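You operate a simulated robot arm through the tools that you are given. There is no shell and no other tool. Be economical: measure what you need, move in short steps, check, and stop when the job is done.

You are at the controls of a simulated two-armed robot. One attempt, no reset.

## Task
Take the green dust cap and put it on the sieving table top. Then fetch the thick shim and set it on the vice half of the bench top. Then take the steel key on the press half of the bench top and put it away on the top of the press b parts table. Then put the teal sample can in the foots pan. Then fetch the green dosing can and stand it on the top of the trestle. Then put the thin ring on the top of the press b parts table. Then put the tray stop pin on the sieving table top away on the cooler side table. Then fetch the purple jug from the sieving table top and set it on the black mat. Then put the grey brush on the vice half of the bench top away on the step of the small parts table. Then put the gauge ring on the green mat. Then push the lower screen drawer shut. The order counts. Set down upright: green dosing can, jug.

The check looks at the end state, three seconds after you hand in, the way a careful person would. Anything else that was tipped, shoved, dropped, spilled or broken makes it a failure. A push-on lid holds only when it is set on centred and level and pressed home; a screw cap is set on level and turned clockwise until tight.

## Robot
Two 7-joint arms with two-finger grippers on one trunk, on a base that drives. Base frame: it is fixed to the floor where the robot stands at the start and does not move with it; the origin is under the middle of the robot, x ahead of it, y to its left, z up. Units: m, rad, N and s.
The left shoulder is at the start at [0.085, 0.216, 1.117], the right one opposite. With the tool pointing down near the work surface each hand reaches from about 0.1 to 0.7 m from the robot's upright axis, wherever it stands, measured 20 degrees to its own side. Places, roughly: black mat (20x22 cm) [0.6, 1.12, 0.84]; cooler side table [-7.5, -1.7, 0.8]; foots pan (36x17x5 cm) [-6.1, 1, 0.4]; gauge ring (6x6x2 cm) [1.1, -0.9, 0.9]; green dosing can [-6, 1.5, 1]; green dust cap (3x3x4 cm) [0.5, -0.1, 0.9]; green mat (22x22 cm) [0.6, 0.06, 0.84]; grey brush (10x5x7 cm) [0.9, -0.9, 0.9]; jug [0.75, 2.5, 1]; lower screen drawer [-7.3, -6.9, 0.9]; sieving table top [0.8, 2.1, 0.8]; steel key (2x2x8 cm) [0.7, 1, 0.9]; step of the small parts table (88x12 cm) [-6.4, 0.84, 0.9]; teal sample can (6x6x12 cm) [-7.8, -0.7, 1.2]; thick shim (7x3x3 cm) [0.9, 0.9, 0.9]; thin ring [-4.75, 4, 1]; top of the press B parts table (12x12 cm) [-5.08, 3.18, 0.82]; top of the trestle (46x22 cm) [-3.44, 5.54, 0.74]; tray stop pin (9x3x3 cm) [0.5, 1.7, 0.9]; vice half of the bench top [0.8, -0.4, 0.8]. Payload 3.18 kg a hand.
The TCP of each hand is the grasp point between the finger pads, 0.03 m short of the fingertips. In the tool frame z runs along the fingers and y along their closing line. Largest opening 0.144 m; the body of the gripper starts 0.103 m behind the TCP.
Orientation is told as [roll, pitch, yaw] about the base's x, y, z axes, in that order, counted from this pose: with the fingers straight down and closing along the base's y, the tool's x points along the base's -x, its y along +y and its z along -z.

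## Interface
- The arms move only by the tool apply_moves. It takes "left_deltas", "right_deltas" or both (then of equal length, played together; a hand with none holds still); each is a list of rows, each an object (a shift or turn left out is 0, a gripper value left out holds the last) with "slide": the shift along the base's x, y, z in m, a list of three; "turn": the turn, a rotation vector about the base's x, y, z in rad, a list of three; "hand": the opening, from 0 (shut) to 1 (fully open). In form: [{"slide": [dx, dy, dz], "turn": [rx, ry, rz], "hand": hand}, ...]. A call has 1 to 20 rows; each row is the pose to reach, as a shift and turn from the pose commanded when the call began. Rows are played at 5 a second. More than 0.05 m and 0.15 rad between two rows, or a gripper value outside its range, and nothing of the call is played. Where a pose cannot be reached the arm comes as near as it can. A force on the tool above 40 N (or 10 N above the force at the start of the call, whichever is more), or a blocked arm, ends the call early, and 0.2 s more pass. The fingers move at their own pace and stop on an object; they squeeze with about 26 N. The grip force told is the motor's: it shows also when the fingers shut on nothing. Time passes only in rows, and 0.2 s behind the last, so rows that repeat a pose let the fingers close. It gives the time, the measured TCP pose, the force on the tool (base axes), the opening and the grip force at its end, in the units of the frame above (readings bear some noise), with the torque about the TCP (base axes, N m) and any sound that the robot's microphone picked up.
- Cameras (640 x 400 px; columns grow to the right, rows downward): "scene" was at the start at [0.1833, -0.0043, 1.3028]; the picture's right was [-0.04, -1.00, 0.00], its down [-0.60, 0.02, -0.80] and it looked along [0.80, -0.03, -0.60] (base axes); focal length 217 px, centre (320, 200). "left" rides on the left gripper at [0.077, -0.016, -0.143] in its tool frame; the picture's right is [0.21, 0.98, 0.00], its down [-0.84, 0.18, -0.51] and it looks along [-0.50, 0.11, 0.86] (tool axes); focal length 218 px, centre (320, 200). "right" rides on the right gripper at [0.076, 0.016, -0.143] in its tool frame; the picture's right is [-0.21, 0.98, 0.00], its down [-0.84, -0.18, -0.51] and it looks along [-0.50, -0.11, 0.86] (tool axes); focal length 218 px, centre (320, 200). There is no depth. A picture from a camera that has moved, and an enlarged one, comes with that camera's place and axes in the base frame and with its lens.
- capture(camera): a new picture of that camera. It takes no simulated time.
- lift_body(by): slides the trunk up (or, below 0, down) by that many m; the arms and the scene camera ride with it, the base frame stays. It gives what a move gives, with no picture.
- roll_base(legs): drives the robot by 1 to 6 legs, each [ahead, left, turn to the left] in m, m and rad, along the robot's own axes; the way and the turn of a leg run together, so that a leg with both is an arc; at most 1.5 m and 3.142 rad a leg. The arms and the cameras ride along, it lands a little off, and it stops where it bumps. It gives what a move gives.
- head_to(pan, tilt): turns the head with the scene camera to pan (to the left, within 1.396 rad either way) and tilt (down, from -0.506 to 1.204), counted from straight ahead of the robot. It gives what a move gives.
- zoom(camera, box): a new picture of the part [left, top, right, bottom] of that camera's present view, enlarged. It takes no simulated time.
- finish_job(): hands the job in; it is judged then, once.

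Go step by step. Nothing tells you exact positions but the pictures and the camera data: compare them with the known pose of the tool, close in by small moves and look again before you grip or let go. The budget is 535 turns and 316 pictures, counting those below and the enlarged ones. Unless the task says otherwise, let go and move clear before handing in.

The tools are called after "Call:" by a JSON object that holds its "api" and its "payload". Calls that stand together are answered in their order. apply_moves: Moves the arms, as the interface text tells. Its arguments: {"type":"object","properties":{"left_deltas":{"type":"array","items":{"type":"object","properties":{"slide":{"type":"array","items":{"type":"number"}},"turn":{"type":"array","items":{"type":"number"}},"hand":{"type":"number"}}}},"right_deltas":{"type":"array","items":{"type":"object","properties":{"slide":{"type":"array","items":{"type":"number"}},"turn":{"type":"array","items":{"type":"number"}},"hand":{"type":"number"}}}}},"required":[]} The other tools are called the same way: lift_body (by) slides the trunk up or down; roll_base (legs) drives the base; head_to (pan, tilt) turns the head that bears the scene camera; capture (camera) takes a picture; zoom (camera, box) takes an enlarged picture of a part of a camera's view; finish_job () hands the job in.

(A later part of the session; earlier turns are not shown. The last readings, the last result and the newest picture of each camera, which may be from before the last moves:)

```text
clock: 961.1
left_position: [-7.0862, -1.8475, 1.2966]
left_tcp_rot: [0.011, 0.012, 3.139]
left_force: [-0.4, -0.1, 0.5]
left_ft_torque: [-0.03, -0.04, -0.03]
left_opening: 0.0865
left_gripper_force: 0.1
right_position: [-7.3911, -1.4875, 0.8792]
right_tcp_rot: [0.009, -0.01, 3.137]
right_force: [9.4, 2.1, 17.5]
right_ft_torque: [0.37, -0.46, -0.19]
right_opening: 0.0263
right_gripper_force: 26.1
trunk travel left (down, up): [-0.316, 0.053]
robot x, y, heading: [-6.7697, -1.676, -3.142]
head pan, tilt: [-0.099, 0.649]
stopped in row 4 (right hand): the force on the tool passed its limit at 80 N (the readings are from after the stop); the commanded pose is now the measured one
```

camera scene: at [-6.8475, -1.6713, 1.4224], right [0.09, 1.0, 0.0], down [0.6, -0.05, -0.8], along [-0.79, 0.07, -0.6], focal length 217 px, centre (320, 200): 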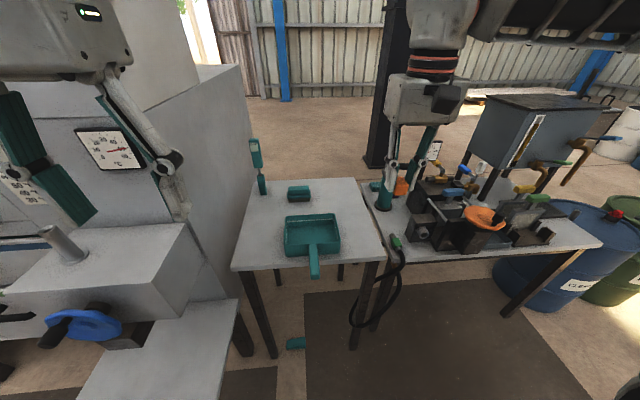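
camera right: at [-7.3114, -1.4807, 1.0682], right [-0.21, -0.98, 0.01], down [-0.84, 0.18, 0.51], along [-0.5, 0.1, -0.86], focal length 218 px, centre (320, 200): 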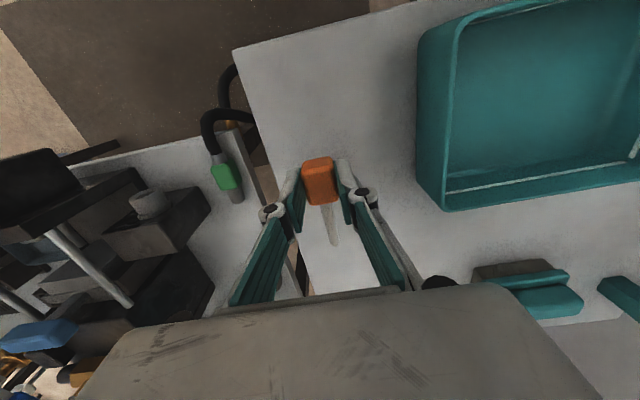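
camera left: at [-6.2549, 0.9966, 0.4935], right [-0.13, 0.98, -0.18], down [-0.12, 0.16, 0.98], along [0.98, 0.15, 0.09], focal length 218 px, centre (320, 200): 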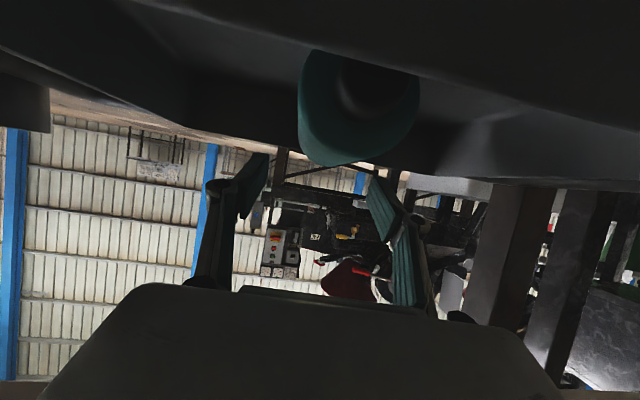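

Touchdown; this table is at the same height as the bench. I'll ease up, release and lift.

Call:
{"api": "apply_moves", "payload": {"right_deltas": [{"slide": [0, 0, 0.003]}, {"slide": [0, 0, 0.003], "hand": 0.25}, {"slide": [0, 0, 0.004], "hand": 0.35}, {"slide": [0, 0, 0.004], "hand": 0.35}, {"slide": [0, 0, 0.04]}, {"slide": [0, 0, 0.09]}, {"slide": [0, 0, 0.14]}, {"slide": [0, 0, 0.19]}, {"slide": [0.03, 0, 0.22]}, {"slide": [0.06, 0, 0.25]}, {"slide": [0.09, 0, 0.28]}, {"slide": [0.12, 0, 0.31]}]}}

Call:
{"api": "zoom", "payload": {"camera": "scene", "box": [220, 150, 420, 300]}}

```text
clock: 963.7
left_position: [-7.0866, -1.8463, 1.2969]
left_tcp_rot: [0.012, 0.014, 3.139]
left_force: [0.7, 0.2, 0.9]
left_ft_torque: [-0.02, 0.04, 0.03]
left_opening: 0.0865
left_gripper_force: 0.1
right_position: [-7.2694, -1.4874, 1.1843]
right_tcp_rot: [0.01, -0.013, 3.14]
right_force: [0.2, 0.5, 0.1]
right_ft_torque: [0.01, 0.06, 0.04]
right_opening: 0.0506
right_gripper_force: 0.0
trunk travel left (down, up): [-0.316, 0.053]
robot x, y, heading: [-6.7707, -1.6735, -3.139]
head pan, tilt: [-0.099, 0.649]
```

```text
2.67 times, centred on (320, 225) of scene
camera zoom: at [-6.8951, -1.6703, 1.4225], right [0.1, 1.0, 0.0], down [0.6, -0.06, -0.8], along [-0.79, 0.08, -0.6], focal length 578 px, centre (320, 133)
```

zoom: 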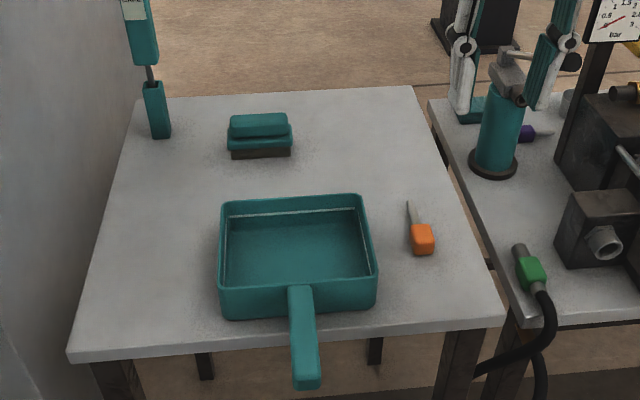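

The pin is on the cooler side table. Next is the jug; I'll drive back to the sieving table.

Call:
{"api": "roll_base", "payload": {"legs": [[0, -0.75, 0], [0, -0.76, 0], [-1.45, 0, 0], [-1.45, 0, 0], [-1.3, 0, 0], [0, 0, 3.141]]}}

Call:
{"api": "roll_base", "payload": {"legs": [[0.78, 0.83, 0], [0.78, 0.83, 0], [0.78, 0.8, 0]]}}

Call:
{"api": "head_to", "payload": {"pan": 0.1, "tilt": 0.65}}

Call:
{"api": "capture", "payload": {"camera": "scene"}}

```text
clock: 1004.4
left_position: [-2.2747, 0.0368, 1.2961]
left_tcp_rot: [0.012, 0.013, 0.041]
left_force: [-1.5, 0.5, 1.0]
left_ft_torque: [0.01, -0.04, -0.01]
left_opening: 0.0862
left_gripper_force: 0.1
right_position: [-2.0755, -0.3118, 1.1852]
right_tcp_rot: [0.008, -0.009, 0.045]
right_force: [-0.4, 0.2, 0.9]
right_ft_torque: [-0.03, 0.0, 0.01]
right_opening: 0.0507
right_gripper_force: 0.0
trunk travel left (down, up): [-0.316, 0.053]
robot x, y, heading: [-2.5875, -0.1479, 0.051]
head pan, tilt: [-0.099, 0.649]
```

```text
clock: 1026.4
left_position: [-0.1032, 2.6485, 1.2961]
left_tcp_rot: [0.012, 0.013, 0.056]
left_force: [-0.5, 0.2, 0.1]
left_ft_torque: [-0.01, -0.04, 0.0]
left_opening: 0.0865
left_gripper_force: 0.0
right_position: [0.1009, 2.3005, 1.1843]
right_tcp_rot: [0.01, -0.008, 0.058]
right_force: [0.8, 0.1, -0.4]
right_ft_torque: [0.01, 0.02, -0.01]
right_opening: 0.0502
right_gripper_force: 0.0
trunk travel left (down, up): [-0.316, 0.053]
robot x, y, heading: [-0.4114, 2.4583, 0.063]
head pan, tilt: [-0.099, 0.649]
```

```text
clock: 1027.1
left_position: [-0.103, 2.6487, 1.2975]
left_tcp_rot: [0.011, 0.013, 0.057]
left_force: [0.7, 0.4, 0.1]
left_ft_torque: [0.0, 0.01, -0.01]
left_opening: 0.0864
left_gripper_force: 0.2
right_position: [0.1009, 2.3015, 1.1848]
right_tcp_rot: [0.008, -0.007, 0.059]
right_force: [0.9, 0.4, 0.7]
right_ft_torque: [0.0, 0.01, 0.0]
right_opening: 0.0505
right_gripper_force: 0.1
trunk travel left (down, up): [-0.316, 0.053]
robot x, y, heading: [-0.4147, 2.4584, 0.064]
head pan, tilt: [0.099, 0.649]
```

```text
99 pictures are left
camera scene: at [-0.2829, 2.4759, 1.4223], right [0.16, -0.99, 0.0], down [-0.6, -0.1, -0.8], along [0.79, 0.13, -0.6], focal length 217 px, centre (320, 200)
```

scene: 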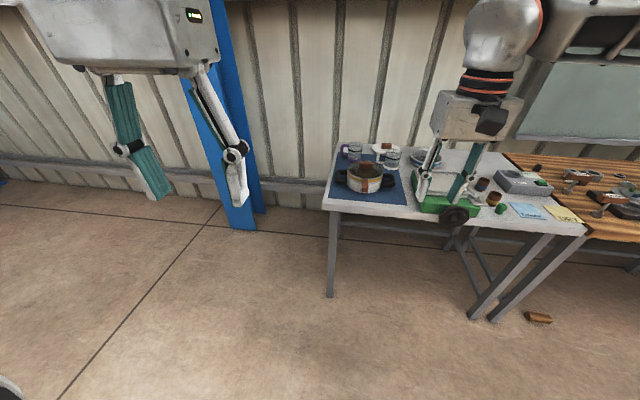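

Call:
{"api": "zoom", "payload": {"camera": "scene", "box": [320, 130, 440, 215]}}

```text
4.71 times, centred on (380, 172) of scene
camera zoom: at [-0.2829, 2.4759, 1.4223], right [0.16, -0.99, 0.0], down [-0.6, -0.1, -0.8], along [0.79, 0.13, -0.6], focal length 1020 px, centre (38, 329)
```

zoom: 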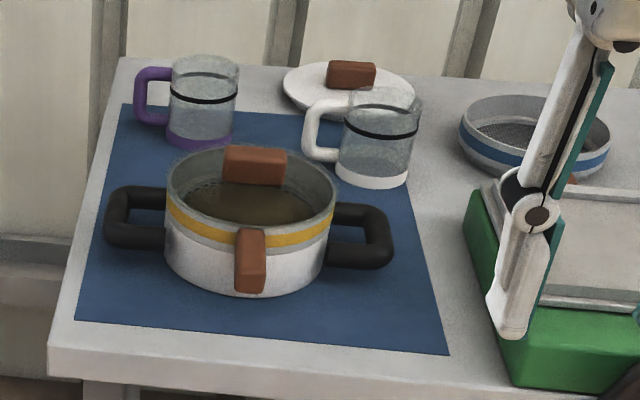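

The purple-handled jug stands at the back left, handle to the left, behind the pot. Best access is from the table's left side, so I'll go there facing -y.

Call:
{"api": "roll_base", "payload": {"legs": [[0, 0.72, 0], [0, 0, -1.635], [0, 0.5, 0], [0, 0.45, 0]]}}

Call:
{"api": "head_to", "payload": {"pan": 0.2, "tilt": 0.7}}

Call:
{"api": "capture", "payload": {"camera": "scene"}}

```text
clock: 1046.3
left_position: [0.6753, 2.8925, 1.2955]
left_tcp_rot: [0.012, 0.016, -1.545]
left_force: [0.2, 0.6, -0.3]
left_ft_torque: [0.0, 0.02, 0.03]
left_opening: 0.0866
left_gripper_force: 0.0
right_position: [0.3219, 2.6971, 1.1843]
right_tcp_rot: [0.008, -0.009, -1.542]
right_force: [-0.5, -0.1, 0.6]
right_ft_torque: [0.02, 0.04, 0.02]
right_opening: 0.0507
right_gripper_force: 0.1
trunk travel left (down, up): [-0.316, 0.053]
robot x, y, heading: [0.4994, 3.2063, -1.538]
head pan, tilt: [0.099, 0.649]
```

```text
clock: 1047.0
left_position: [0.6757, 2.8916, 1.2965]
left_tcp_rot: [0.014, 0.015, -1.545]
left_force: [-0.3, 0.0, -0.1]
left_ft_torque: [0.01, -0.01, 0.01]
left_opening: 0.0862
left_gripper_force: 0.0
right_position: [0.3228, 2.6979, 1.1846]
right_tcp_rot: [0.008, -0.009, -1.543]
right_force: [0.5, -0.2, -0.6]
right_ft_torque: [0.0, -0.01, -0.01]
right_opening: 0.0503
right_gripper_force: 0.1
trunk travel left (down, up): [-0.316, 0.053]
robot x, y, heading: [0.4959, 3.2064, -1.543]
head pan, tilt: [0.201, 0.7]
```

```text
97 pictures are left
camera scene: at [0.519, 3.0798, 1.418], right [-0.97, -0.23, 0.0], down [-0.15, 0.63, -0.77], along [0.18, -0.74, -0.64], focal length 217 px, centre (320, 200)
```

scene: 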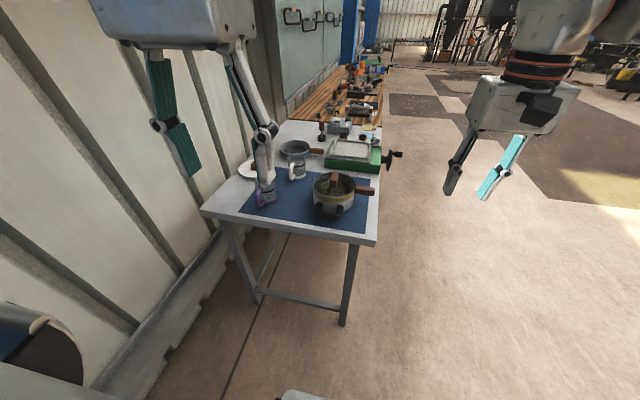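

Call:
{"api": "capture", "payload": {"camera": "left"}}

Call:
{"api": "zoom", "payload": {"camera": "scene", "box": [200, 130, 400, 260]}}

```text
96 pictures are left
camera left: at [0.6554, 2.9658, 1.4402], right [0.97, 0.23, 0.02], down [0.19, -0.85, 0.5], along [0.13, -0.48, -0.87], focal length 218 px, centre (320, 200)
```

left: 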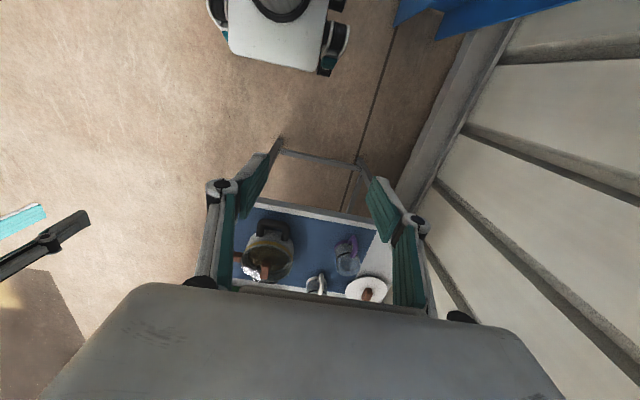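

```text
3.08 times, centred on (300, 195) of scene
camera zoom: at [0.519, 3.0798, 1.418], right [-0.97, -0.23, 0.0], down [-0.15, 0.63, -0.77], along [0.18, -0.74, -0.64], focal length 667 px, centre (382, 215)
```

zoom: 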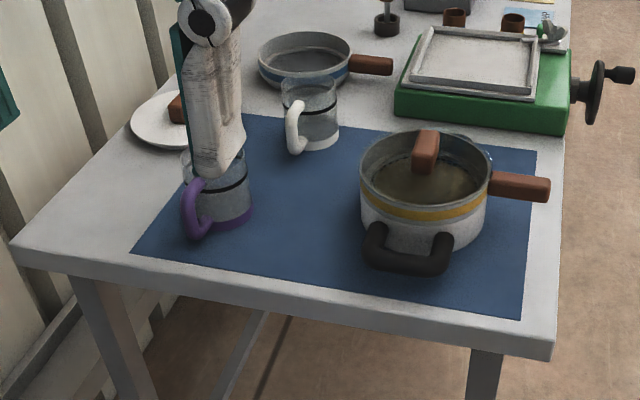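

The jug is at about (0.88, 2.46), handle toward me. I'll move to (0.68, 3.0) so the left hand lines up.

Call:
{"api": "roll_base", "payload": {"legs": [[0, 0.19, -0.028], [0.2, 0, 0]]}}

Call:
{"api": "apply_moves", "payload": {"left_deltas": [{"slide": [0.0, -0.04, 0], "hand": 0.9}, {"slide": [0.0, -0.08, 0]}, {"slide": [0.0, -0.12, 0]}, {"slide": [0.0, -0.16, -0.01]}, {"slide": [0.0, -0.2, -0.04]}, {"slide": [0.0, -0.22, -0.08]}, {"slide": [0.0, -0.22, -0.12]}]}}

Call:
{"api": "capture", "payload": {"camera": "left"}}

Call:
{"api": "capture", "payload": {"camera": "scene"}}

```text
clock: 1050.5
left_position: [0.8542, 2.6932, 1.2947]
left_tcp_rot: [0.013, 0.014, -1.575]
left_force: [-0.5, -0.2, 0.0]
left_ft_torque: [0.04, 0.05, -0.04]
left_opening: 0.0863
left_gripper_force: 0.0
right_position: [0.4943, 2.5093, 1.184]
right_tcp_rot: [0.007, -0.008, -1.574]
right_force: [-0.1, -0.4, -0.2]
right_ft_torque: [0.05, 0.0, -0.02]
right_opening: 0.0504
right_gripper_force: 0.0
trunk travel left (down, up): [-0.316, 0.053]
robot x, y, heading: [0.6854, 3.0074, -1.567]
head pan, tilt: [0.201, 0.7]
```

```text
clock: 1052.1
left_position: [0.8555, 2.4718, 1.1754]
left_tcp_rot: [0.011, 0.017, -1.574]
left_force: [-0.4, -0.3, -0.2]
left_ft_torque: [-0.01, 0.0, -0.02]
left_opening: 0.1295
left_gripper_force: 0.1
right_position: [0.4959, 2.5092, 1.1833]
right_tcp_rot: [0.009, -0.008, -1.574]
right_force: [1.2, 0.6, 0.0]
right_ft_torque: [0.03, 0.01, -0.03]
right_opening: 0.0503
right_gripper_force: 0.1
trunk travel left (down, up): [-0.316, 0.053]
robot x, y, heading: [0.6858, 3.0121, -1.563]
head pan, tilt: [0.201, 0.7]
```

```text
94 pictures are left
camera left: at [0.8365, 2.5467, 1.3194], right [0.98, 0.21, 0.02], down [0.17, -0.85, 0.5], along [0.12, -0.48, -0.87], focal length 218 px, centre (320, 200)
```

left: 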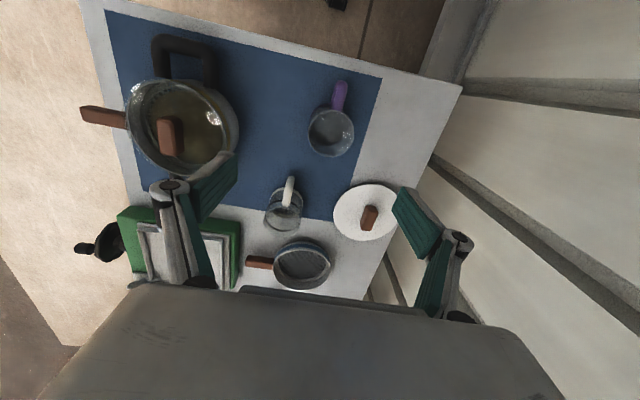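

```text
93 pictures are left
camera scene: at [0.7033, 2.8854, 1.4179], right [-0.98, -0.2, 0.0], down [-0.13, 0.63, -0.76], along [0.15, -0.75, -0.64], focal length 217 px, centre (320, 200)
```

scene: 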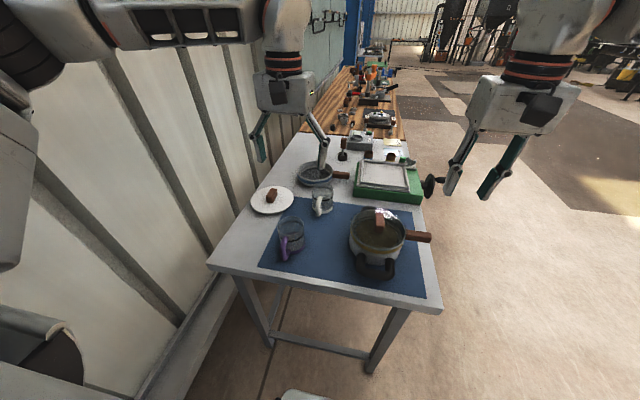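

The jug's centre is at about (0.88, 2.462). I'll centre over it and go down to z≈1.0 to check.

Call:
{"api": "apply_moves", "payload": {"left_deltas": [{"slide": [0.024, -0.009, 0], "hand": 0.85}, {"slide": [0.024, -0.009, -0.05]}, {"slide": [0.024, -0.009, -0.1]}, {"slide": [0.024, -0.009, -0.15]}, {"slide": [0.024, -0.009, -0.175]}]}}

Call:
{"api": "capture", "payload": {"camera": "left"}}

Call:
{"api": "zoom", "payload": {"camera": "scene", "box": [220, 170, 380, 290]}}

```text
clock: 1053.3
left_position: [0.8757, 2.464, 1.0012]
left_tcp_rot: [0.012, 0.013, -1.575]
left_force: [1.3, -0.8, 0.6]
left_ft_torque: [0.02, 0.0, 0.02]
left_opening: 0.1224
left_gripper_force: 0.2
right_position: [0.495, 2.5097, 1.1846]
right_tcp_rot: [0.008, -0.009, -1.572]
right_force: [0.2, 0.3, -0.4]
right_ft_torque: [0.0, 0.01, -0.01]
right_opening: 0.0506
right_gripper_force: 0.1
trunk travel left (down, up): [-0.316, 0.053]
robot x, y, heading: [0.6845, 3.013, -1.572]
head pan, tilt: [0.201, 0.7]
```

```text
92 pictures are left
camera left: at [0.859, 2.5384, 1.1445], right [0.98, 0.2, 0.02], down [0.17, -0.85, 0.5], along [0.11, -0.48, -0.87], focal length 218 px, centre (320, 200)
```

left: 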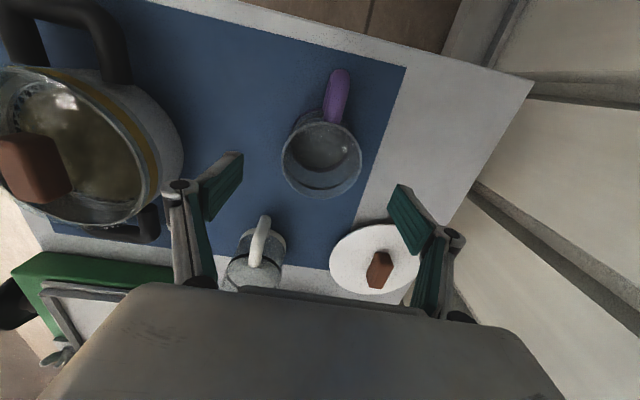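

```text
3.33 times, centred on (300, 230) of scene
camera zoom: at [0.7029, 2.8859, 1.418], right [-0.98, -0.2, 0.0], down [-0.13, 0.63, -0.76], along [0.15, -0.75, -0.64], focal length 723 px, centre (387, 100)
```

zoom: 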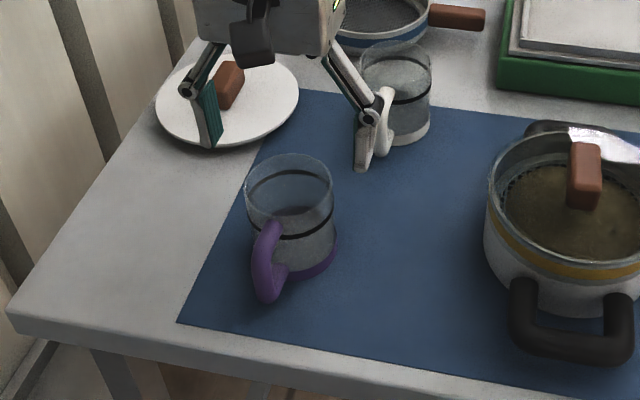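

The jug centre is about (0.877, 2.476). I'll shift 1.2 cm toward me, descend to z≈0.905 and close gently.

Call:
{"api": "apply_moves", "payload": {"left_deltas": [{"slide": [0.001, 0.012, -0.01]}, {"slide": [0.001, 0.012, -0.05]}, {"slide": [0.001, 0.012, -0.08]}, {"slide": [0.001, 0.012, -0.097]}, {"slide": [0.001, 0.012, -0.097], "hand": 0.65}, {"slide": [0.001, 0.012, -0.097], "hand": 0.48}, {"slide": [0.001, 0.012, -0.097], "hand": 0.4}, {"slide": [0.001, 0.012, -0.097], "hand": 0.4}]}}

Call:
{"api": "zoom", "payload": {"camera": "scene", "box": [220, 170, 380, 290]}}

```text
clock: 1055.1
left_position: [0.878, 2.4754, 0.9053]
left_tcp_rot: [0.014, 0.013, -1.572]
left_force: [0.0, 0.4, 0.2]
left_ft_torque: [-0.03, -0.02, 0.01]
left_opening: 0.0784
left_gripper_force: 25.7
right_position: [0.4946, 2.5101, 1.1848]
right_tcp_rot: [0.009, -0.009, -1.572]
right_force: [0.1, 0.2, 0.6]
right_ft_torque: [0.01, 0.01, 0.0]
right_opening: 0.0504
right_gripper_force: 0.0
trunk travel left (down, up): [-0.316, 0.053]
robot x, y, heading: [0.6871, 3.0086, -1.57]
head pan, tilt: [0.201, 0.7]
```

```text
3.33 times, centred on (300, 230) of scene
camera zoom: at [0.7029, 2.8858, 1.4179], right [-0.98, -0.2, 0.0], down [-0.13, 0.63, -0.76], along [0.15, -0.75, -0.64], focal length 723 px, centre (387, 100)
```

zoom: 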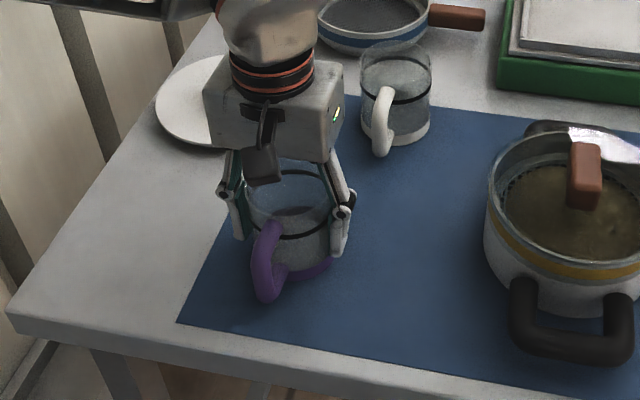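

The jug is gripped. I'll lift it slowly straight up and draw it back.

Call:
{"api": "apply_moves", "payload": {"left_deltas": [{"slide": [0, 0, 0.015]}, {"slide": [0, 0, 0.035]}, {"slide": [0, 0, 0.06]}, {"slide": [0, 0, 0.09]}, {"slide": [0, 0, 0.12]}, {"slide": [0, 0, 0.15]}, {"slide": [0, 0.02, 0.18]}, {"slide": [0, 0.05, 0.2]}, {"slide": [-0.01, 0.08, 0.22]}, {"slide": [-0.02, 0.11, 0.22]}, {"slide": [-0.03, 0.14, 0.22]}]}}

Call:
{"api": "capture", "payload": {"camera": "scene"}}

```text
clock: 1057.5
left_position: [0.8486, 2.6178, 1.127]
left_tcp_rot: [0.016, 0.013, -1.575]
left_force: [0.0, -0.3, -1.2]
left_ft_torque: [-0.02, 0.0, 0.01]
left_opening: 0.0787
left_gripper_force: 26.0
right_position: [0.4953, 2.5114, 1.1849]
right_tcp_rot: [0.009, -0.009, -1.575]
right_force: [0.1, -0.1, -0.3]
right_ft_torque: [-0.02, -0.01, 0.02]
right_opening: 0.0505
right_gripper_force: 0.0
trunk travel left (down, up): [-0.316, 0.053]
robot x, y, heading: [0.688, 3.012, -1.57]
head pan, tilt: [0.201, 0.7]
```

```text
89 pictures are left
camera scene: at [0.7024, 2.8864, 1.418], right [-0.98, -0.2, 0.0], down [-0.13, 0.63, -0.77], along [0.15, -0.75, -0.64], focal length 217 px, centre (320, 200)
```

scene: 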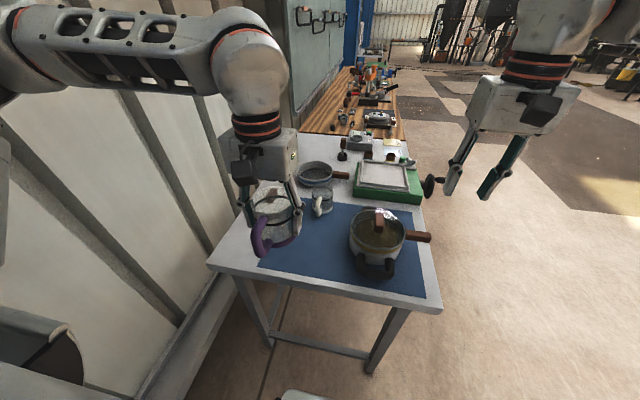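

Jug is upright in the hand. I'll back out, turn to face the bench and drive to the black mat.

Call:
{"api": "roll_base", "payload": {"legs": [[-0.25, 0, 0], [0, -1.1, 0], [0, 0, 1.57], [0, -1.15, 0], [0, -1.15, 0], [0.3, 0, 0]]}}

Call:
{"api": "head_to", "payload": {"pan": 0.15, "tilt": 0.7}}

Call:
{"api": "capture", "payload": {"camera": "scene"}}

```text
clock: 1059.1
left_position: [0.8469, 2.8203, 1.1256]
left_tcp_rot: [0.013, 0.018, -1.577]
left_force: [0.1, -0.1, -0.2]
left_ft_torque: [0.02, 0.01, -0.01]
left_opening: 0.0785
left_gripper_force: 26.4
right_position: [0.4917, 2.7149, 1.1836]
right_tcp_rot: [0.01, -0.005, -1.577]
right_force: [0.1, -0.1, -0.6]
right_ft_torque: [0.02, 0.01, 0.02]
right_opening: 0.0504
right_gripper_force: 0.0
trunk travel left (down, up): [-0.316, 0.053]
robot x, y, heading: [0.6818, 3.2218, -1.574]
head pan, tilt: [0.201, 0.7]
stopped in leg 1: the robot was blocked; the commanded pose is now the measured one
```

```text
clock: 1059.8
left_position: [0.8467, 2.8205, 1.1246]
left_tcp_rot: [0.012, 0.019, -1.576]
left_force: [0.4, -0.2, -0.8]
left_ft_torque: [0.01, 0.01, -0.01]
left_opening: 0.0785
left_gripper_force: 25.9
right_position: [0.4943, 2.7136, 1.1828]
right_tcp_rot: [0.011, -0.004, -1.574]
right_force: [0.9, 0.3, -0.2]
right_ft_torque: [-0.02, 0.0, -0.02]
right_opening: 0.0504
right_gripper_force: 0.0
trunk travel left (down, up): [-0.316, 0.053]
robot x, y, heading: [0.6834, 3.2236, -1.57]
head pan, tilt: [0.15, 0.7]
```

```text
88 pictures are left
camera scene: at [0.6975, 3.0876, 1.4169], right [-0.99, -0.15, 0.0], down [-0.1, 0.64, -0.76], along [0.11, -0.75, -0.65], focal length 217 px, centre (320, 200)
```

scene: 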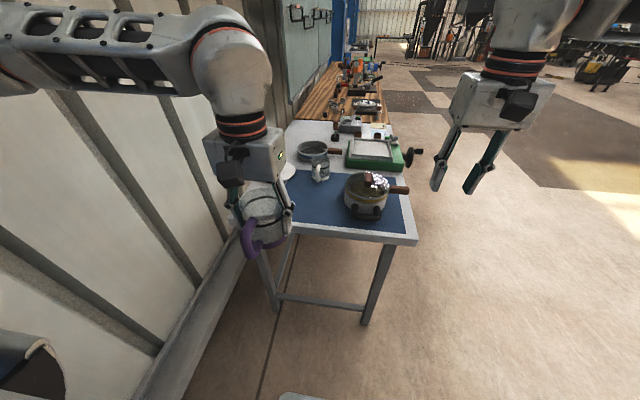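

The base touched the blue column behind; nothing moved. I'll strafe right first, then continue.

Call:
{"api": "roll_base", "payload": {"legs": [[0.05, 0, 0], [0, -1.1, 0], [0, 0, 1.57], [0, -1.1, 0], [0, -1.1, 0], [0.3, 0, 0]]}}

Call:
{"api": "capture", "payload": {"camera": "scene"}}

```text
clock: 1094.5
left_position: [0.2702, 1.1254, 1.1262]
left_tcp_rot: [0.011, 0.011, -0.025]
left_force: [-0.2, 0.1, -0.8]
left_ft_torque: [0.0, 0.02, 0.04]
left_opening: 0.0768
left_gripper_force: 26.2
right_position: [0.3683, 0.7712, 1.1853]
right_tcp_rot: [0.012, -0.013, -0.022]
right_force: [0.3, 0.1, -0.4]
right_ft_torque: [0.0, 0.05, 0.02]
right_opening: 0.0506
right_gripper_force: 0.0
trunk travel left (down, up): [-0.316, 0.053]
robot x, y, heading: [-0.1292, 0.9694, -0.017]
head pan, tilt: [0.15, 0.7]
```

```text
87 pictures are left
camera scene: at [-0.0019, 0.9797, 1.4179], right [0.13, -0.99, 0.0], down [-0.64, -0.08, -0.76], along [0.76, 0.1, -0.64], focal length 217 px, centre (320, 200)
```

scene: 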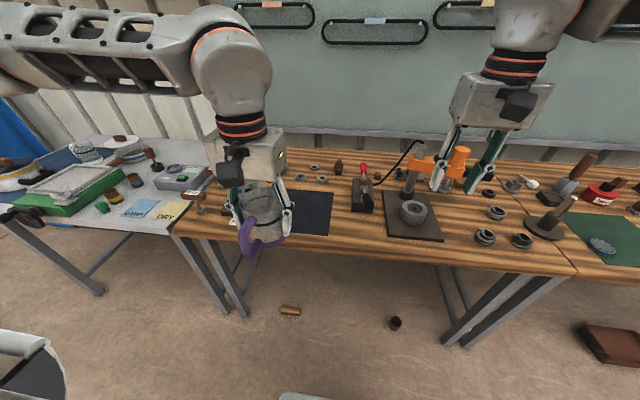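

The mat is centred near (0.6, 1.12). I'll drive in 0.13 m and move the jug over it.

Call:
{"api": "roll_base", "payload": {"legs": [[0.13, 0, 0.017]]}}

Call:
{"api": "apply_moves", "payload": {"left_deltas": [{"slide": [0.04, 0, 0]}, {"slide": [0.08, 0, 0]}, {"slide": [0.12, 0, 0]}, {"slide": [0.16, 0, -0.01]}, {"slide": [0.195, -0.003, -0.03]}, {"slide": [0.198, -0.005, -0.07]}, {"slide": [0.198, -0.005, -0.11]}, {"slide": [0.198, -0.005, -0.15]}, {"slide": [0.198, -0.005, -0.18]}]}}

Call:
{"api": "zoom", "payload": {"camera": "scene", "box": [200, 150, 400, 290]}}

Call:
{"api": "capture", "payload": {"camera": "left"}}

```text
clock: 1095.8
left_position: [0.3961, 1.1303, 1.1269]
left_tcp_rot: [0.013, 0.009, -0.011]
left_force: [0.2, -0.4, -0.8]
left_ft_torque: [0.01, 0.08, 0.01]
left_opening: 0.0768
left_gripper_force: 26.3
right_position: [0.4998, 0.7767, 1.1868]
right_tcp_rot: [0.01, -0.008, -0.005]
right_force: [0.5, -0.2, -1.0]
right_ft_torque: [-0.03, 0.05, -0.01]
right_opening: 0.0504
right_gripper_force: 0.1
trunk travel left (down, up): [-0.316, 0.053]
robot x, y, heading: [-0.001, 0.9666, -0.003]
head pan, tilt: [0.15, 0.7]
```

```text
clock: 1097.8
left_position: [0.5934, 1.1229, 0.9476]
left_tcp_rot: [0.011, 0.012, -0.01]
left_force: [-0.6, -0.4, -0.6]
left_ft_torque: [0.01, 0.02, -0.02]
left_opening: 0.0764
left_gripper_force: 25.8
right_position: [0.4996, 0.7758, 1.1861]
right_tcp_rot: [0.01, -0.012, -0.006]
right_force: [0.8, 0.4, -1.1]
right_ft_torque: [-0.02, 0.01, 0.03]
right_opening: 0.0505
right_gripper_force: 0.1
trunk travel left (down, up): [-0.316, 0.053]
robot x, y, heading: [-0.0018, 0.9687, -0.005]
head pan, tilt: [0.15, 0.7]
```

```text
2.86 times, centred on (300, 220) of scene
camera zoom: at [0.1253, 0.98, 1.4179], right [0.14, -0.99, 0.0], down [-0.64, -0.09, -0.76], along [0.76, 0.11, -0.64], focal length 620 px, centre (377, 143)
```

zoom: 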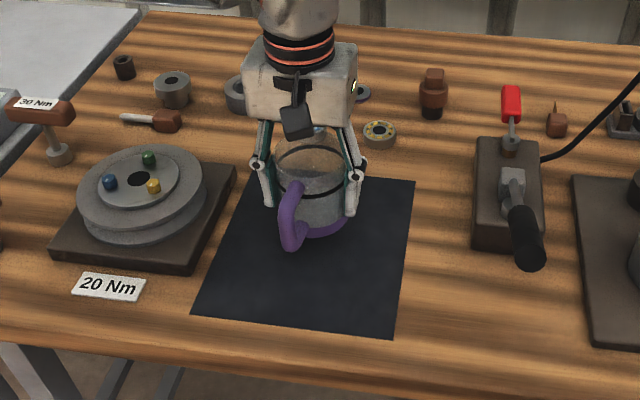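

```text
85 pictures are left
camera left: at [0.5184, 1.1061, 1.0912], right [-0.2, 0.98, 0.01], down [0.85, 0.17, 0.5], along [0.49, 0.11, -0.87], focal length 218 px, centre (320, 200)
```

left: 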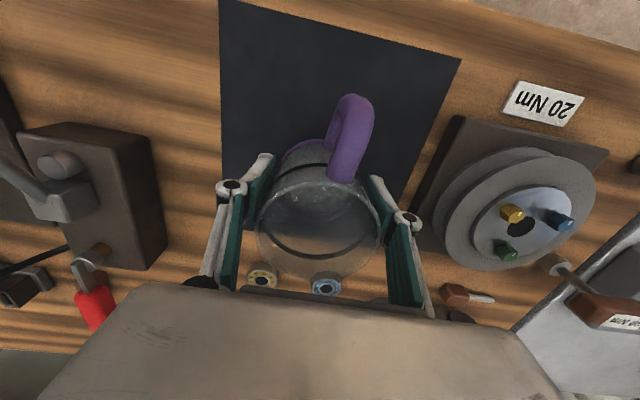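

The jug is over the mat's centre. Lowering slowly to contact.

Call:
{"api": "apply_moves", "payload": {"left_deltas": [{"slide": [0, 0, -0.015]}, {"slide": [0, 0, -0.028]}, {"slide": [0, 0, -0.034]}, {"slide": [0, 0, -0.037]}, {"slide": [0, 0, -0.039]}, {"slide": [0, 0, -0.041]}, {"slide": [0, 0, -0.043]}]}}

```text
clock: 1099.4
left_position: [0.5933, 1.1248, 0.9041]
left_tcp_rot: [0.013, 0.009, -0.012]
left_force: [-0.3, 1.0, 1.8]
left_ft_torque: [-0.04, 0.06, 0.03]
left_opening: 0.0767
left_gripper_force: 25.7
right_position: [0.4994, 0.7766, 1.1865]
right_tcp_rot: [0.011, -0.012, -0.007]
right_force: [-0.7, -0.3, 0.6]
right_ft_torque: [-0.01, 0.03, -0.01]
right_opening: 0.0506
right_gripper_force: 0.1
trunk travel left (down, up): [-0.316, 0.053]
robot x, y, heading: [-0.0041, 0.9665, -0.006]
head pan, tilt: [0.15, 0.7]
```

Touching now. One more millimetre, then a gentle release and lift.

Call:
{"api": "apply_moves", "payload": {"left_deltas": [{"slide": [0, 0, -0.001]}, {"slide": [0, 0, -0.002]}, {"slide": [0, 0, -0.002], "hand": 0.58}, {"slide": [0, 0, -0.001], "hand": 0.68}, {"slide": [0, 0, 0.0], "hand": 0.78}, {"slide": [0, 0, 0.0], "hand": 0.78}, {"slide": [0, 0, 0.04]}, {"slide": [0, 0, 0.08]}, {"slide": [0, 0, 0.12]}, {"slide": [0, 0, 0.16]}, {"slide": [-0.02, 0, 0.2]}, {"slide": [-0.05, 0, 0.235]}, {"slide": [-0.08, 0, 0.26]}, {"slide": [-0.12, 0, 0.28]}, {"slide": [-0.16, 0, 0.29]}]}}

Call:
{"api": "zoom", "payload": {"camera": "scene", "box": [200, 150, 400, 290]}}

```text
clock: 1102.6
left_position: [0.4339, 1.1251, 1.1914]
left_tcp_rot: [0.012, 0.009, -0.011]
left_force: [0.7, -0.2, -0.3]
left_ft_torque: [0.02, -0.01, 0.0]
left_opening: 0.1122
left_gripper_force: 0.1
right_position: [0.4984, 0.7772, 1.1868]
right_tcp_rot: [0.01, -0.012, -0.007]
right_force: [-0.4, 0.7, 0.8]
right_ft_torque: [-0.01, -0.03, 0.03]
right_opening: 0.0505
right_gripper_force: 0.1
trunk travel left (down, up): [-0.316, 0.053]
robot x, y, heading: [-0.0007, 0.9696, -0.008]
head pan, tilt: [0.15, 0.7]
```

```text
2.86 times, centred on (300, 220) of scene
camera zoom: at [0.1242, 0.9802, 1.418], right [0.14, -0.99, 0.0], down [-0.64, -0.09, -0.77], along [0.76, 0.11, -0.64], focal length 620 px, centre (377, 143)
```

zoom: 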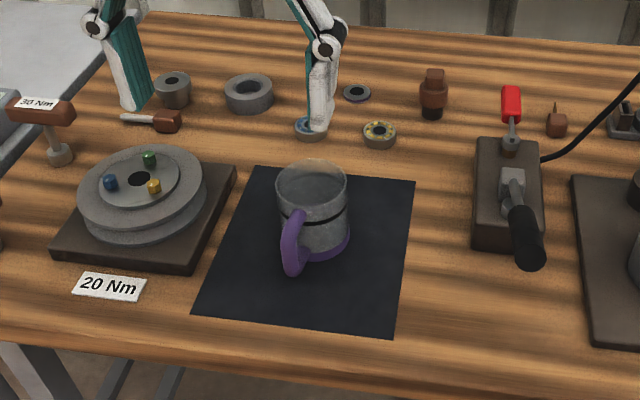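

The jug stands on the black mat. Next is the grey brush at the far right of the bench; I'll drive there and look.

Call:
{"api": "roll_base", "payload": {"legs": [[-0.15, 0, 0.006], [0, -0.85, 0], [0, -0.85, 0], [0.15, 0, 0]]}}

Call:
{"api": "head_to", "payload": {"pan": -0.2, "tilt": 0.65}}

Call:
{"api": "capture", "payload": {"camera": "scene"}}

```text
clock: 1119.7
left_position: [0.4096, -0.5647, 1.1901]
left_tcp_rot: [0.013, 0.01, -0.019]
left_force: [1.0, -0.8, -0.2]
left_ft_torque: [-0.02, 0.04, 0.01]
left_opening: 0.1125
left_gripper_force: 0.1
right_position: [0.4729, -0.913, 1.1849]
right_tcp_rot: [0.011, -0.01, -0.016]
right_force: [0.2, -1.1, 0.2]
right_ft_torque: [-0.03, 0.02, -0.01]
right_opening: 0.0505
right_gripper_force: 0.1
trunk travel left (down, up): [-0.316, 0.053]
robot x, y, heading: [-0.0296, -0.7196, -0.012]
head pan, tilt: [0.15, 0.7]
```

```text
clock: 1120.5
left_position: [0.4097, -0.564, 1.191]
left_tcp_rot: [0.011, 0.011, -0.021]
left_force: [0.1, -0.3, 0.2]
left_ft_torque: [-0.01, 0.01, 0.01]
left_opening: 0.1121
left_gripper_force: 0.0
right_position: [0.4696, -0.9132, 1.186]
right_tcp_rot: [0.01, -0.012, -0.016]
right_force: [0.7, 0.9, 0.4]
right_ft_torque: [0.01, -0.02, -0.01]
right_opening: 0.0507
right_gripper_force: 0.1
trunk travel left (down, up): [-0.316, 0.053]
robot x, y, heading: [-0.0266, -0.7218, -0.013]
head pan, tilt: [-0.201, 0.649]
```

```text
83 pictures are left
camera scene: at [0.1, -0.7364, 1.4223], right [-0.21, -0.98, 0.0], down [-0.59, 0.13, -0.8], along [0.78, -0.17, -0.6], focal length 217 px, centre (320, 200)
```

scene: 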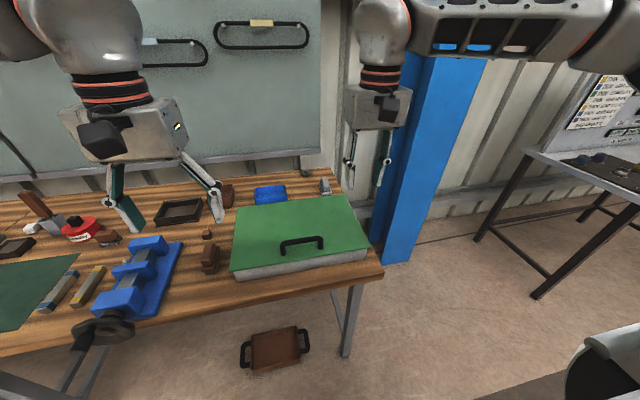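

Call:
{"api": "zoom", "payload": {"camera": "scene", "box": [240, 155, 380, 245]}}

Call:
{"api": "capture", "payload": {"camera": "right"}}

```text
4.44 times, centred on (310, 200) of scene
camera zoom: at [0.1, -0.7364, 1.4223], right [-0.21, -0.98, 0.0], down [-0.59, 0.13, -0.8], along [0.78, -0.17, -0.6], focal length 964 px, centre (364, 200)
```

zoom: 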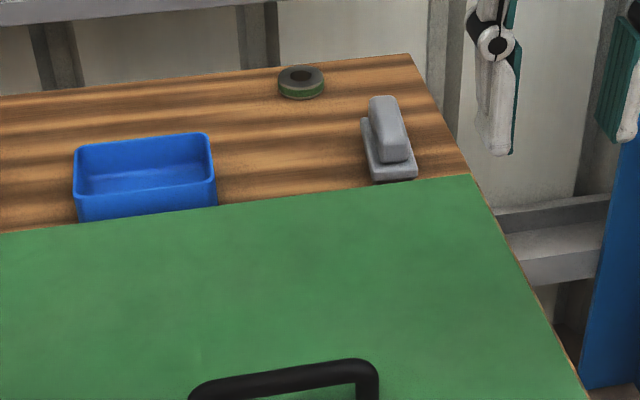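

```text
81 pictures are left
camera right: at [0.3932, -0.8964, 1.3278], right [0.22, 0.97, 0.01], down [0.83, -0.2, 0.52], along [0.51, -0.11, -0.86], focal length 218 px, centre (320, 200)
```

right: 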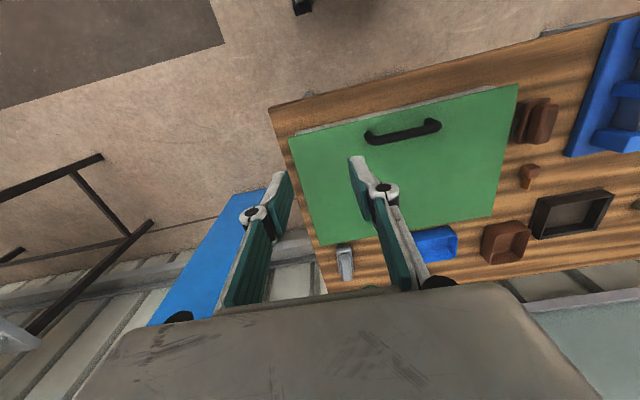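

The brush is at about (0.895, -0.937), the gauge ring behind it at (1.07, -0.87). I'll drive in as far as the floor pan allows and lower the trunk a bit for reach.

Call:
{"api": "roll_base", "payload": {"legs": [[0, -0.03, 0.013], [0.22, 0, 0]]}}

Call:
{"api": "apply_moves", "payload": {"right_deltas": [{"slide": [0.04, -0.005, 0], "hand": 0.55}, {"slide": [0.08, -0.005, 0]}, {"slide": [0.12, -0.005, 0]}, {"slide": [0.16, -0.005, -0.01]}, {"slide": [0.19, -0.005, -0.04]}, {"slide": [0.2, -0.005, -0.08]}, {"slide": [0.205, -0.005, -0.12]}, {"slide": [0.21, -0.005, -0.15]}]}}

Call:
{"api": "capture", "payload": {"camera": "right"}}

```text
clock: 1122.8
left_position: [0.6292, -0.5903, 1.191]
left_tcp_rot: [0.012, 0.012, -0.006]
left_force: [-0.2, -0.3, -0.2]
left_ft_torque: [-0.01, 0.03, -0.02]
left_opening: 0.1123
left_gripper_force: 0.1
right_position: [0.6937, -0.9376, 1.186]
right_tcp_rot: [0.011, -0.012, -0.005]
right_force: [-0.2, -0.9, -0.1]
right_ft_torque: [-0.04, 0.06, 0.02]
right_opening: 0.0505
right_gripper_force: 0.1
trunk travel left (down, up): [-0.316, 0.053]
robot x, y, heading: [0.1923, -0.7471, -0.003]
head pan, tilt: [-0.201, 0.649]
```

```text
clock: 1124.6
left_position: [0.632, -0.5903, 1.1907]
left_tcp_rot: [0.014, 0.014, -0.005]
left_force: [1.2, -0.5, -0.3]
left_ft_torque: [0.08, 0.14, 0.01]
left_opening: 0.1119
left_gripper_force: 0.0
right_position: [0.8787, -0.9662, 1.0675]
right_tcp_rot: [0.012, -0.042, -0.02]
right_force: [1.1, -0.5, -0.2]
right_ft_torque: [0.09, 0.12, -0.01]
right_opening: 0.0791
right_gripper_force: 0.1
right hand out of reach, approached as far as the arm can: row 4, 5, 6, 7, 8
trunk travel left (down, up): [-0.316, 0.053]
robot x, y, heading: [0.1921, -0.7432, -0.006]
head pan, tilt: [-0.201, 0.649]
```

```text
80 pictures are left
camera right: at [0.7969, -0.9498, 1.2065], right [0.23, 0.97, 0.02], down [0.82, -0.2, 0.54], along [0.53, -0.11, -0.84], focal length 218 px, centre (320, 200)
```

right: 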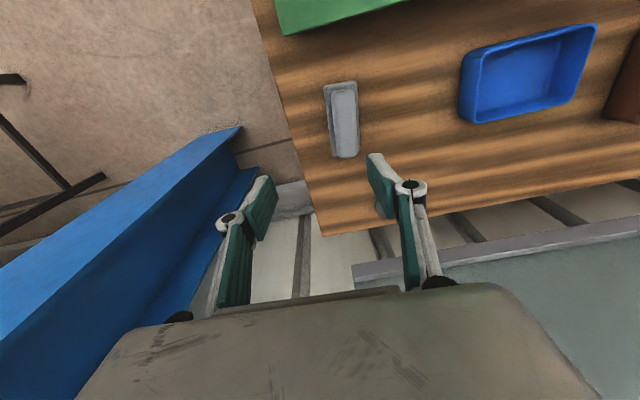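

The brush centre is at about (0.875, -0.932). I'll shift over it and descend to check.

Call:
{"api": "apply_moves", "payload": {"right_deltas": [{"slide": [0.0, 0.012, -0.03], "turn": [0, 0.02, 0.01]}, {"slide": [0.0, 0.025, -0.06], "turn": [0, 0.042, 0.02]}, {"slide": [0.0, 0.034, -0.09], "turn": [0, 0.042, 0.02]}, {"slide": [0.0, 0.034, -0.11], "turn": [0, 0.042, 0.02]}]}}

Call:
{"api": "capture", "payload": {"camera": "right"}}

```text
clock: 1125.6
left_position: [0.6289, -0.5847, 1.1892]
left_tcp_rot: [0.009, 0.013, -0.007]
left_force: [0.1, 1.5, 0.1]
left_ft_torque: [-0.17, 0.06, 0.02]
left_opening: 0.1123
left_gripper_force: 0.0
right_position: [0.8717, -0.942, 0.9612]
right_tcp_rot: [0.007, 0.029, 0.018]
right_force: [0.4, 1.3, 0.7]
right_ft_torque: [-0.18, 0.07, 0.0]
right_opening: 0.0793
right_gripper_force: 0.1
right hand out of reach, approached as far as the arm can: row 1, 2, 3, 4
trunk travel left (down, up): [-0.316, 0.053]
robot x, y, heading: [0.1922, -0.7442, 0.001]
head pan, tilt: [-0.201, 0.649]
```

```text
79 pictures are left
camera right: at [0.8004, -0.9266, 1.1042], right [0.19, 0.98, 0.0], down [0.86, -0.17, 0.48], along [0.47, -0.09, -0.88], focal length 218 px, centre (320, 200)
```

right: 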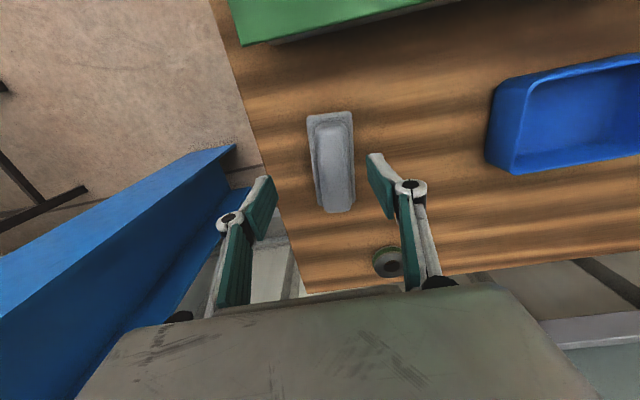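

Just 1.4 cm more left, then down to z≈0.895 and close.

Call:
{"api": "apply_moves", "payload": {"right_deltas": [{"slide": [0.0, 0.014, -0.01], "turn": [0, -0.015, -0.01]}, {"slide": [0.0, 0.014, -0.04], "turn": [0, -0.025, -0.015]}, {"slide": [0.0, 0.014, -0.063], "turn": [0, -0.025, -0.015]}, {"slide": [0.0, 0.014, -0.063], "hand": 0.35, "turn": [0, -0.025, -0.015]}, {"slide": [0.0, 0.014, -0.063], "hand": 0.15, "turn": [0, -0.025, -0.015]}, {"slide": [0.0, 0.014, -0.063], "hand": 0.15, "turn": [0, -0.025, -0.015]}]}}

Call:
{"api": "capture", "payload": {"camera": "right"}}

```text
clock: 1127.0
left_position: [0.6267, -0.5898, 1.1911]
left_tcp_rot: [0.015, 0.01, -0.008]
left_force: [-0.7, -0.4, -0.1]
left_ft_torque: [-0.01, -0.02, 0.02]
left_opening: 0.1123
left_gripper_force: 0.0
right_position: [0.8733, -0.9307, 0.8946]
right_tcp_rot: [0.012, 0.006, 0.001]
right_force: [-0.5, 0.7, 0.8]
right_ft_torque: [0.0, -0.01, 0.03]
right_opening: 0.044
right_gripper_force: 25.6
trunk travel left (down, up): [-0.316, 0.053]
robot x, y, heading: [0.195, -0.7449, -0.001]
head pan, tilt: [-0.201, 0.649]
```

```text
78 pictures are left
camera right: at [0.7968, -0.9156, 1.038], right [0.21, 0.98, 0.01], down [0.85, -0.18, 0.5], along [0.49, -0.1, -0.87], focal length 218 px, centre (320, 200)
```

right: 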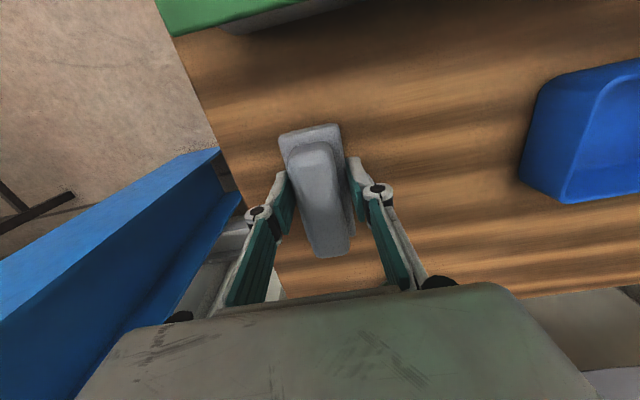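

The brush is gripped. I'll lift straight up and draw it back over the green box.

Call:
{"api": "apply_moves", "payload": {"right_deltas": [{"slide": [0, 0, 0.03]}, {"slide": [0, 0, 0.07]}, {"slide": [0, 0, 0.11]}, {"slide": [-0.01, 0, 0.15]}, {"slide": [-0.03, 0, 0.19]}, {"slide": [-0.06, 0, 0.23]}, {"slide": [-0.1, 0, 0.26]}, {"slide": [-0.14, 0, 0.28]}, {"slide": [-0.18, 0, 0.29]}, {"slide": [-0.22, 0, 0.29]}, {"slide": [-0.26, 0, 0.29]}, {"slide": [-0.3, 0, 0.29]}]}}

Call:
{"api": "capture", "payload": {"camera": "scene"}}

```text
clock: 1129.6
left_position: [0.6261, -0.5884, 1.1923]
left_tcp_rot: [0.012, 0.009, -0.006]
left_force: [0.1, -0.2, -0.4]
left_ft_torque: [0.01, -0.02, 0.01]
left_opening: 0.1123
left_gripper_force: 0.0
right_position: [0.5714, -0.9337, 1.186]
right_tcp_rot: [0.009, 0.005, 0.0]
right_force: [-0.3, -0.4, -1.6]
right_ft_torque: [0.02, -0.01, 0.01]
right_opening: 0.044
right_gripper_force: 25.9
trunk travel left (down, up): [-0.316, 0.053]
robot x, y, heading: [0.1921, -0.7467, -0.003]
head pan, tilt: [-0.201, 0.649]
```

```text
77 pictures are left
camera scene: at [0.3193, -0.7661, 1.4224], right [-0.2, -0.98, 0.0], down [-0.59, 0.12, -0.8], along [0.78, -0.16, -0.6], focal length 217 px, centre (320, 200)
```

scene: 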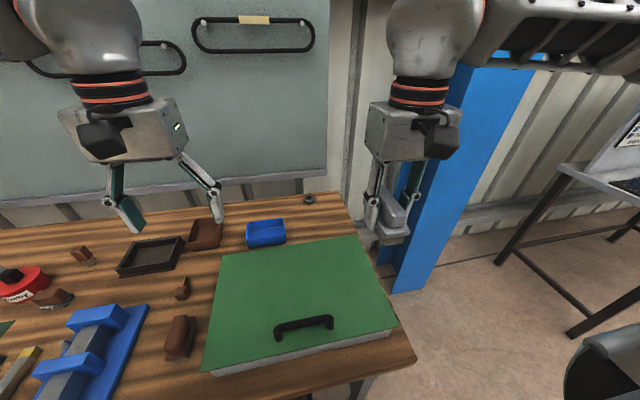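

The brush is clear, and everything else on the bench is in place. I'll drive to the small parts table.

Call:
{"api": "roll_base", "payload": {"legs": [[-0.7, 0.1, 0.003], [-1.4, 0.35, 0], [-1.4, 0.1, 0], [-1.4, 0.05, 0], [-1.4, 0.02, 0], [-0.85, 0, 0]]}}

Call:
{"api": "head_to", "payload": {"pan": 0, "tilt": 0.65}}

```text
clock: 1155.4
left_position: [-4.5119, -0.1094, 1.1897]
left_tcp_rot: [0.013, 0.013, 0.039]
left_force: [-0.2, 0.7, -0.1]
left_ft_torque: [0.0, 0.02, 0.01]
left_opening: 0.1125
left_gripper_force: 0.1
right_position: [-4.5503, -0.4522, 1.1833]
right_tcp_rot: [0.006, 0.01, 0.063]
right_force: [0.5, 0.3, -0.1]
right_ft_torque: [0.02, 0.02, -0.04]
right_opening: 0.0438
right_gripper_force: 25.8
trunk travel left (down, up): [-0.316, 0.053]
robot x, y, heading: [-4.9469, -0.2833, 0.047]
head pan, tilt: [-0.201, 0.649]
stopped in leg 5: the robot was blocked; the commanded pose is now the measured one
```

```text
clock: 1156.1
left_position: [-4.51, -0.1109, 1.1886]
left_tcp_rot: [0.012, 0.016, 0.036]
left_force: [0.8, -0.8, -0.2]
left_ft_torque: [0.02, -0.02, 0.03]
left_opening: 0.1121
left_gripper_force: 0.1
right_position: [-4.549, -0.4541, 1.1831]
right_tcp_rot: [0.006, 0.01, 0.058]
right_force: [0.3, 0.8, -0.8]
right_ft_torque: [-0.02, -0.01, -0.05]
right_opening: 0.0441
right_gripper_force: 26.2
trunk travel left (down, up): [-0.316, 0.053]
robot x, y, heading: [-4.9404, -0.2838, 0.044]
head pan, tilt: [0.0, 0.649]
```

I've bumped something at (-4.94, -0.28). I'll look to the right before moving.

Call:
{"api": "head_to", "payload": {"pan": -1.35, "tilt": 0.7}}

Call:
{"api": "capture", "payload": {"camera": "scene"}}

```text
clock: 1157.6
left_position: [-4.5095, -0.109, 1.1896]
left_tcp_rot: [0.012, 0.016, 0.037]
left_force: [0.5, 0.2, 0.4]
left_ft_torque: [0.01, -0.04, 0.02]
left_opening: 0.1125
left_gripper_force: 0.0
right_position: [-4.5483, -0.4528, 1.1824]
right_tcp_rot: [0.005, 0.01, 0.058]
right_force: [0.3, 0.3, -0.2]
right_ft_torque: [0.01, 0.01, 0.01]
right_opening: 0.044
right_gripper_force: 25.7
trunk travel left (down, up): [-0.316, 0.053]
robot x, y, heading: [-4.9475, -0.2896, 0.047]
head pan, tilt: [-1.349, 0.7]
```

```text
76 pictures are left
camera scene: at [-4.8703, -0.368, 1.4176], right [-0.96, -0.26, 0.01], down [-0.18, 0.62, -0.76], along [0.2, -0.74, -0.65], focal length 217 px, centre (320, 200)
```

scene: 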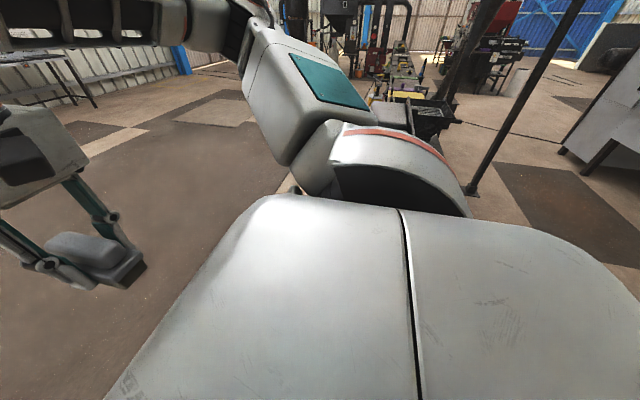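

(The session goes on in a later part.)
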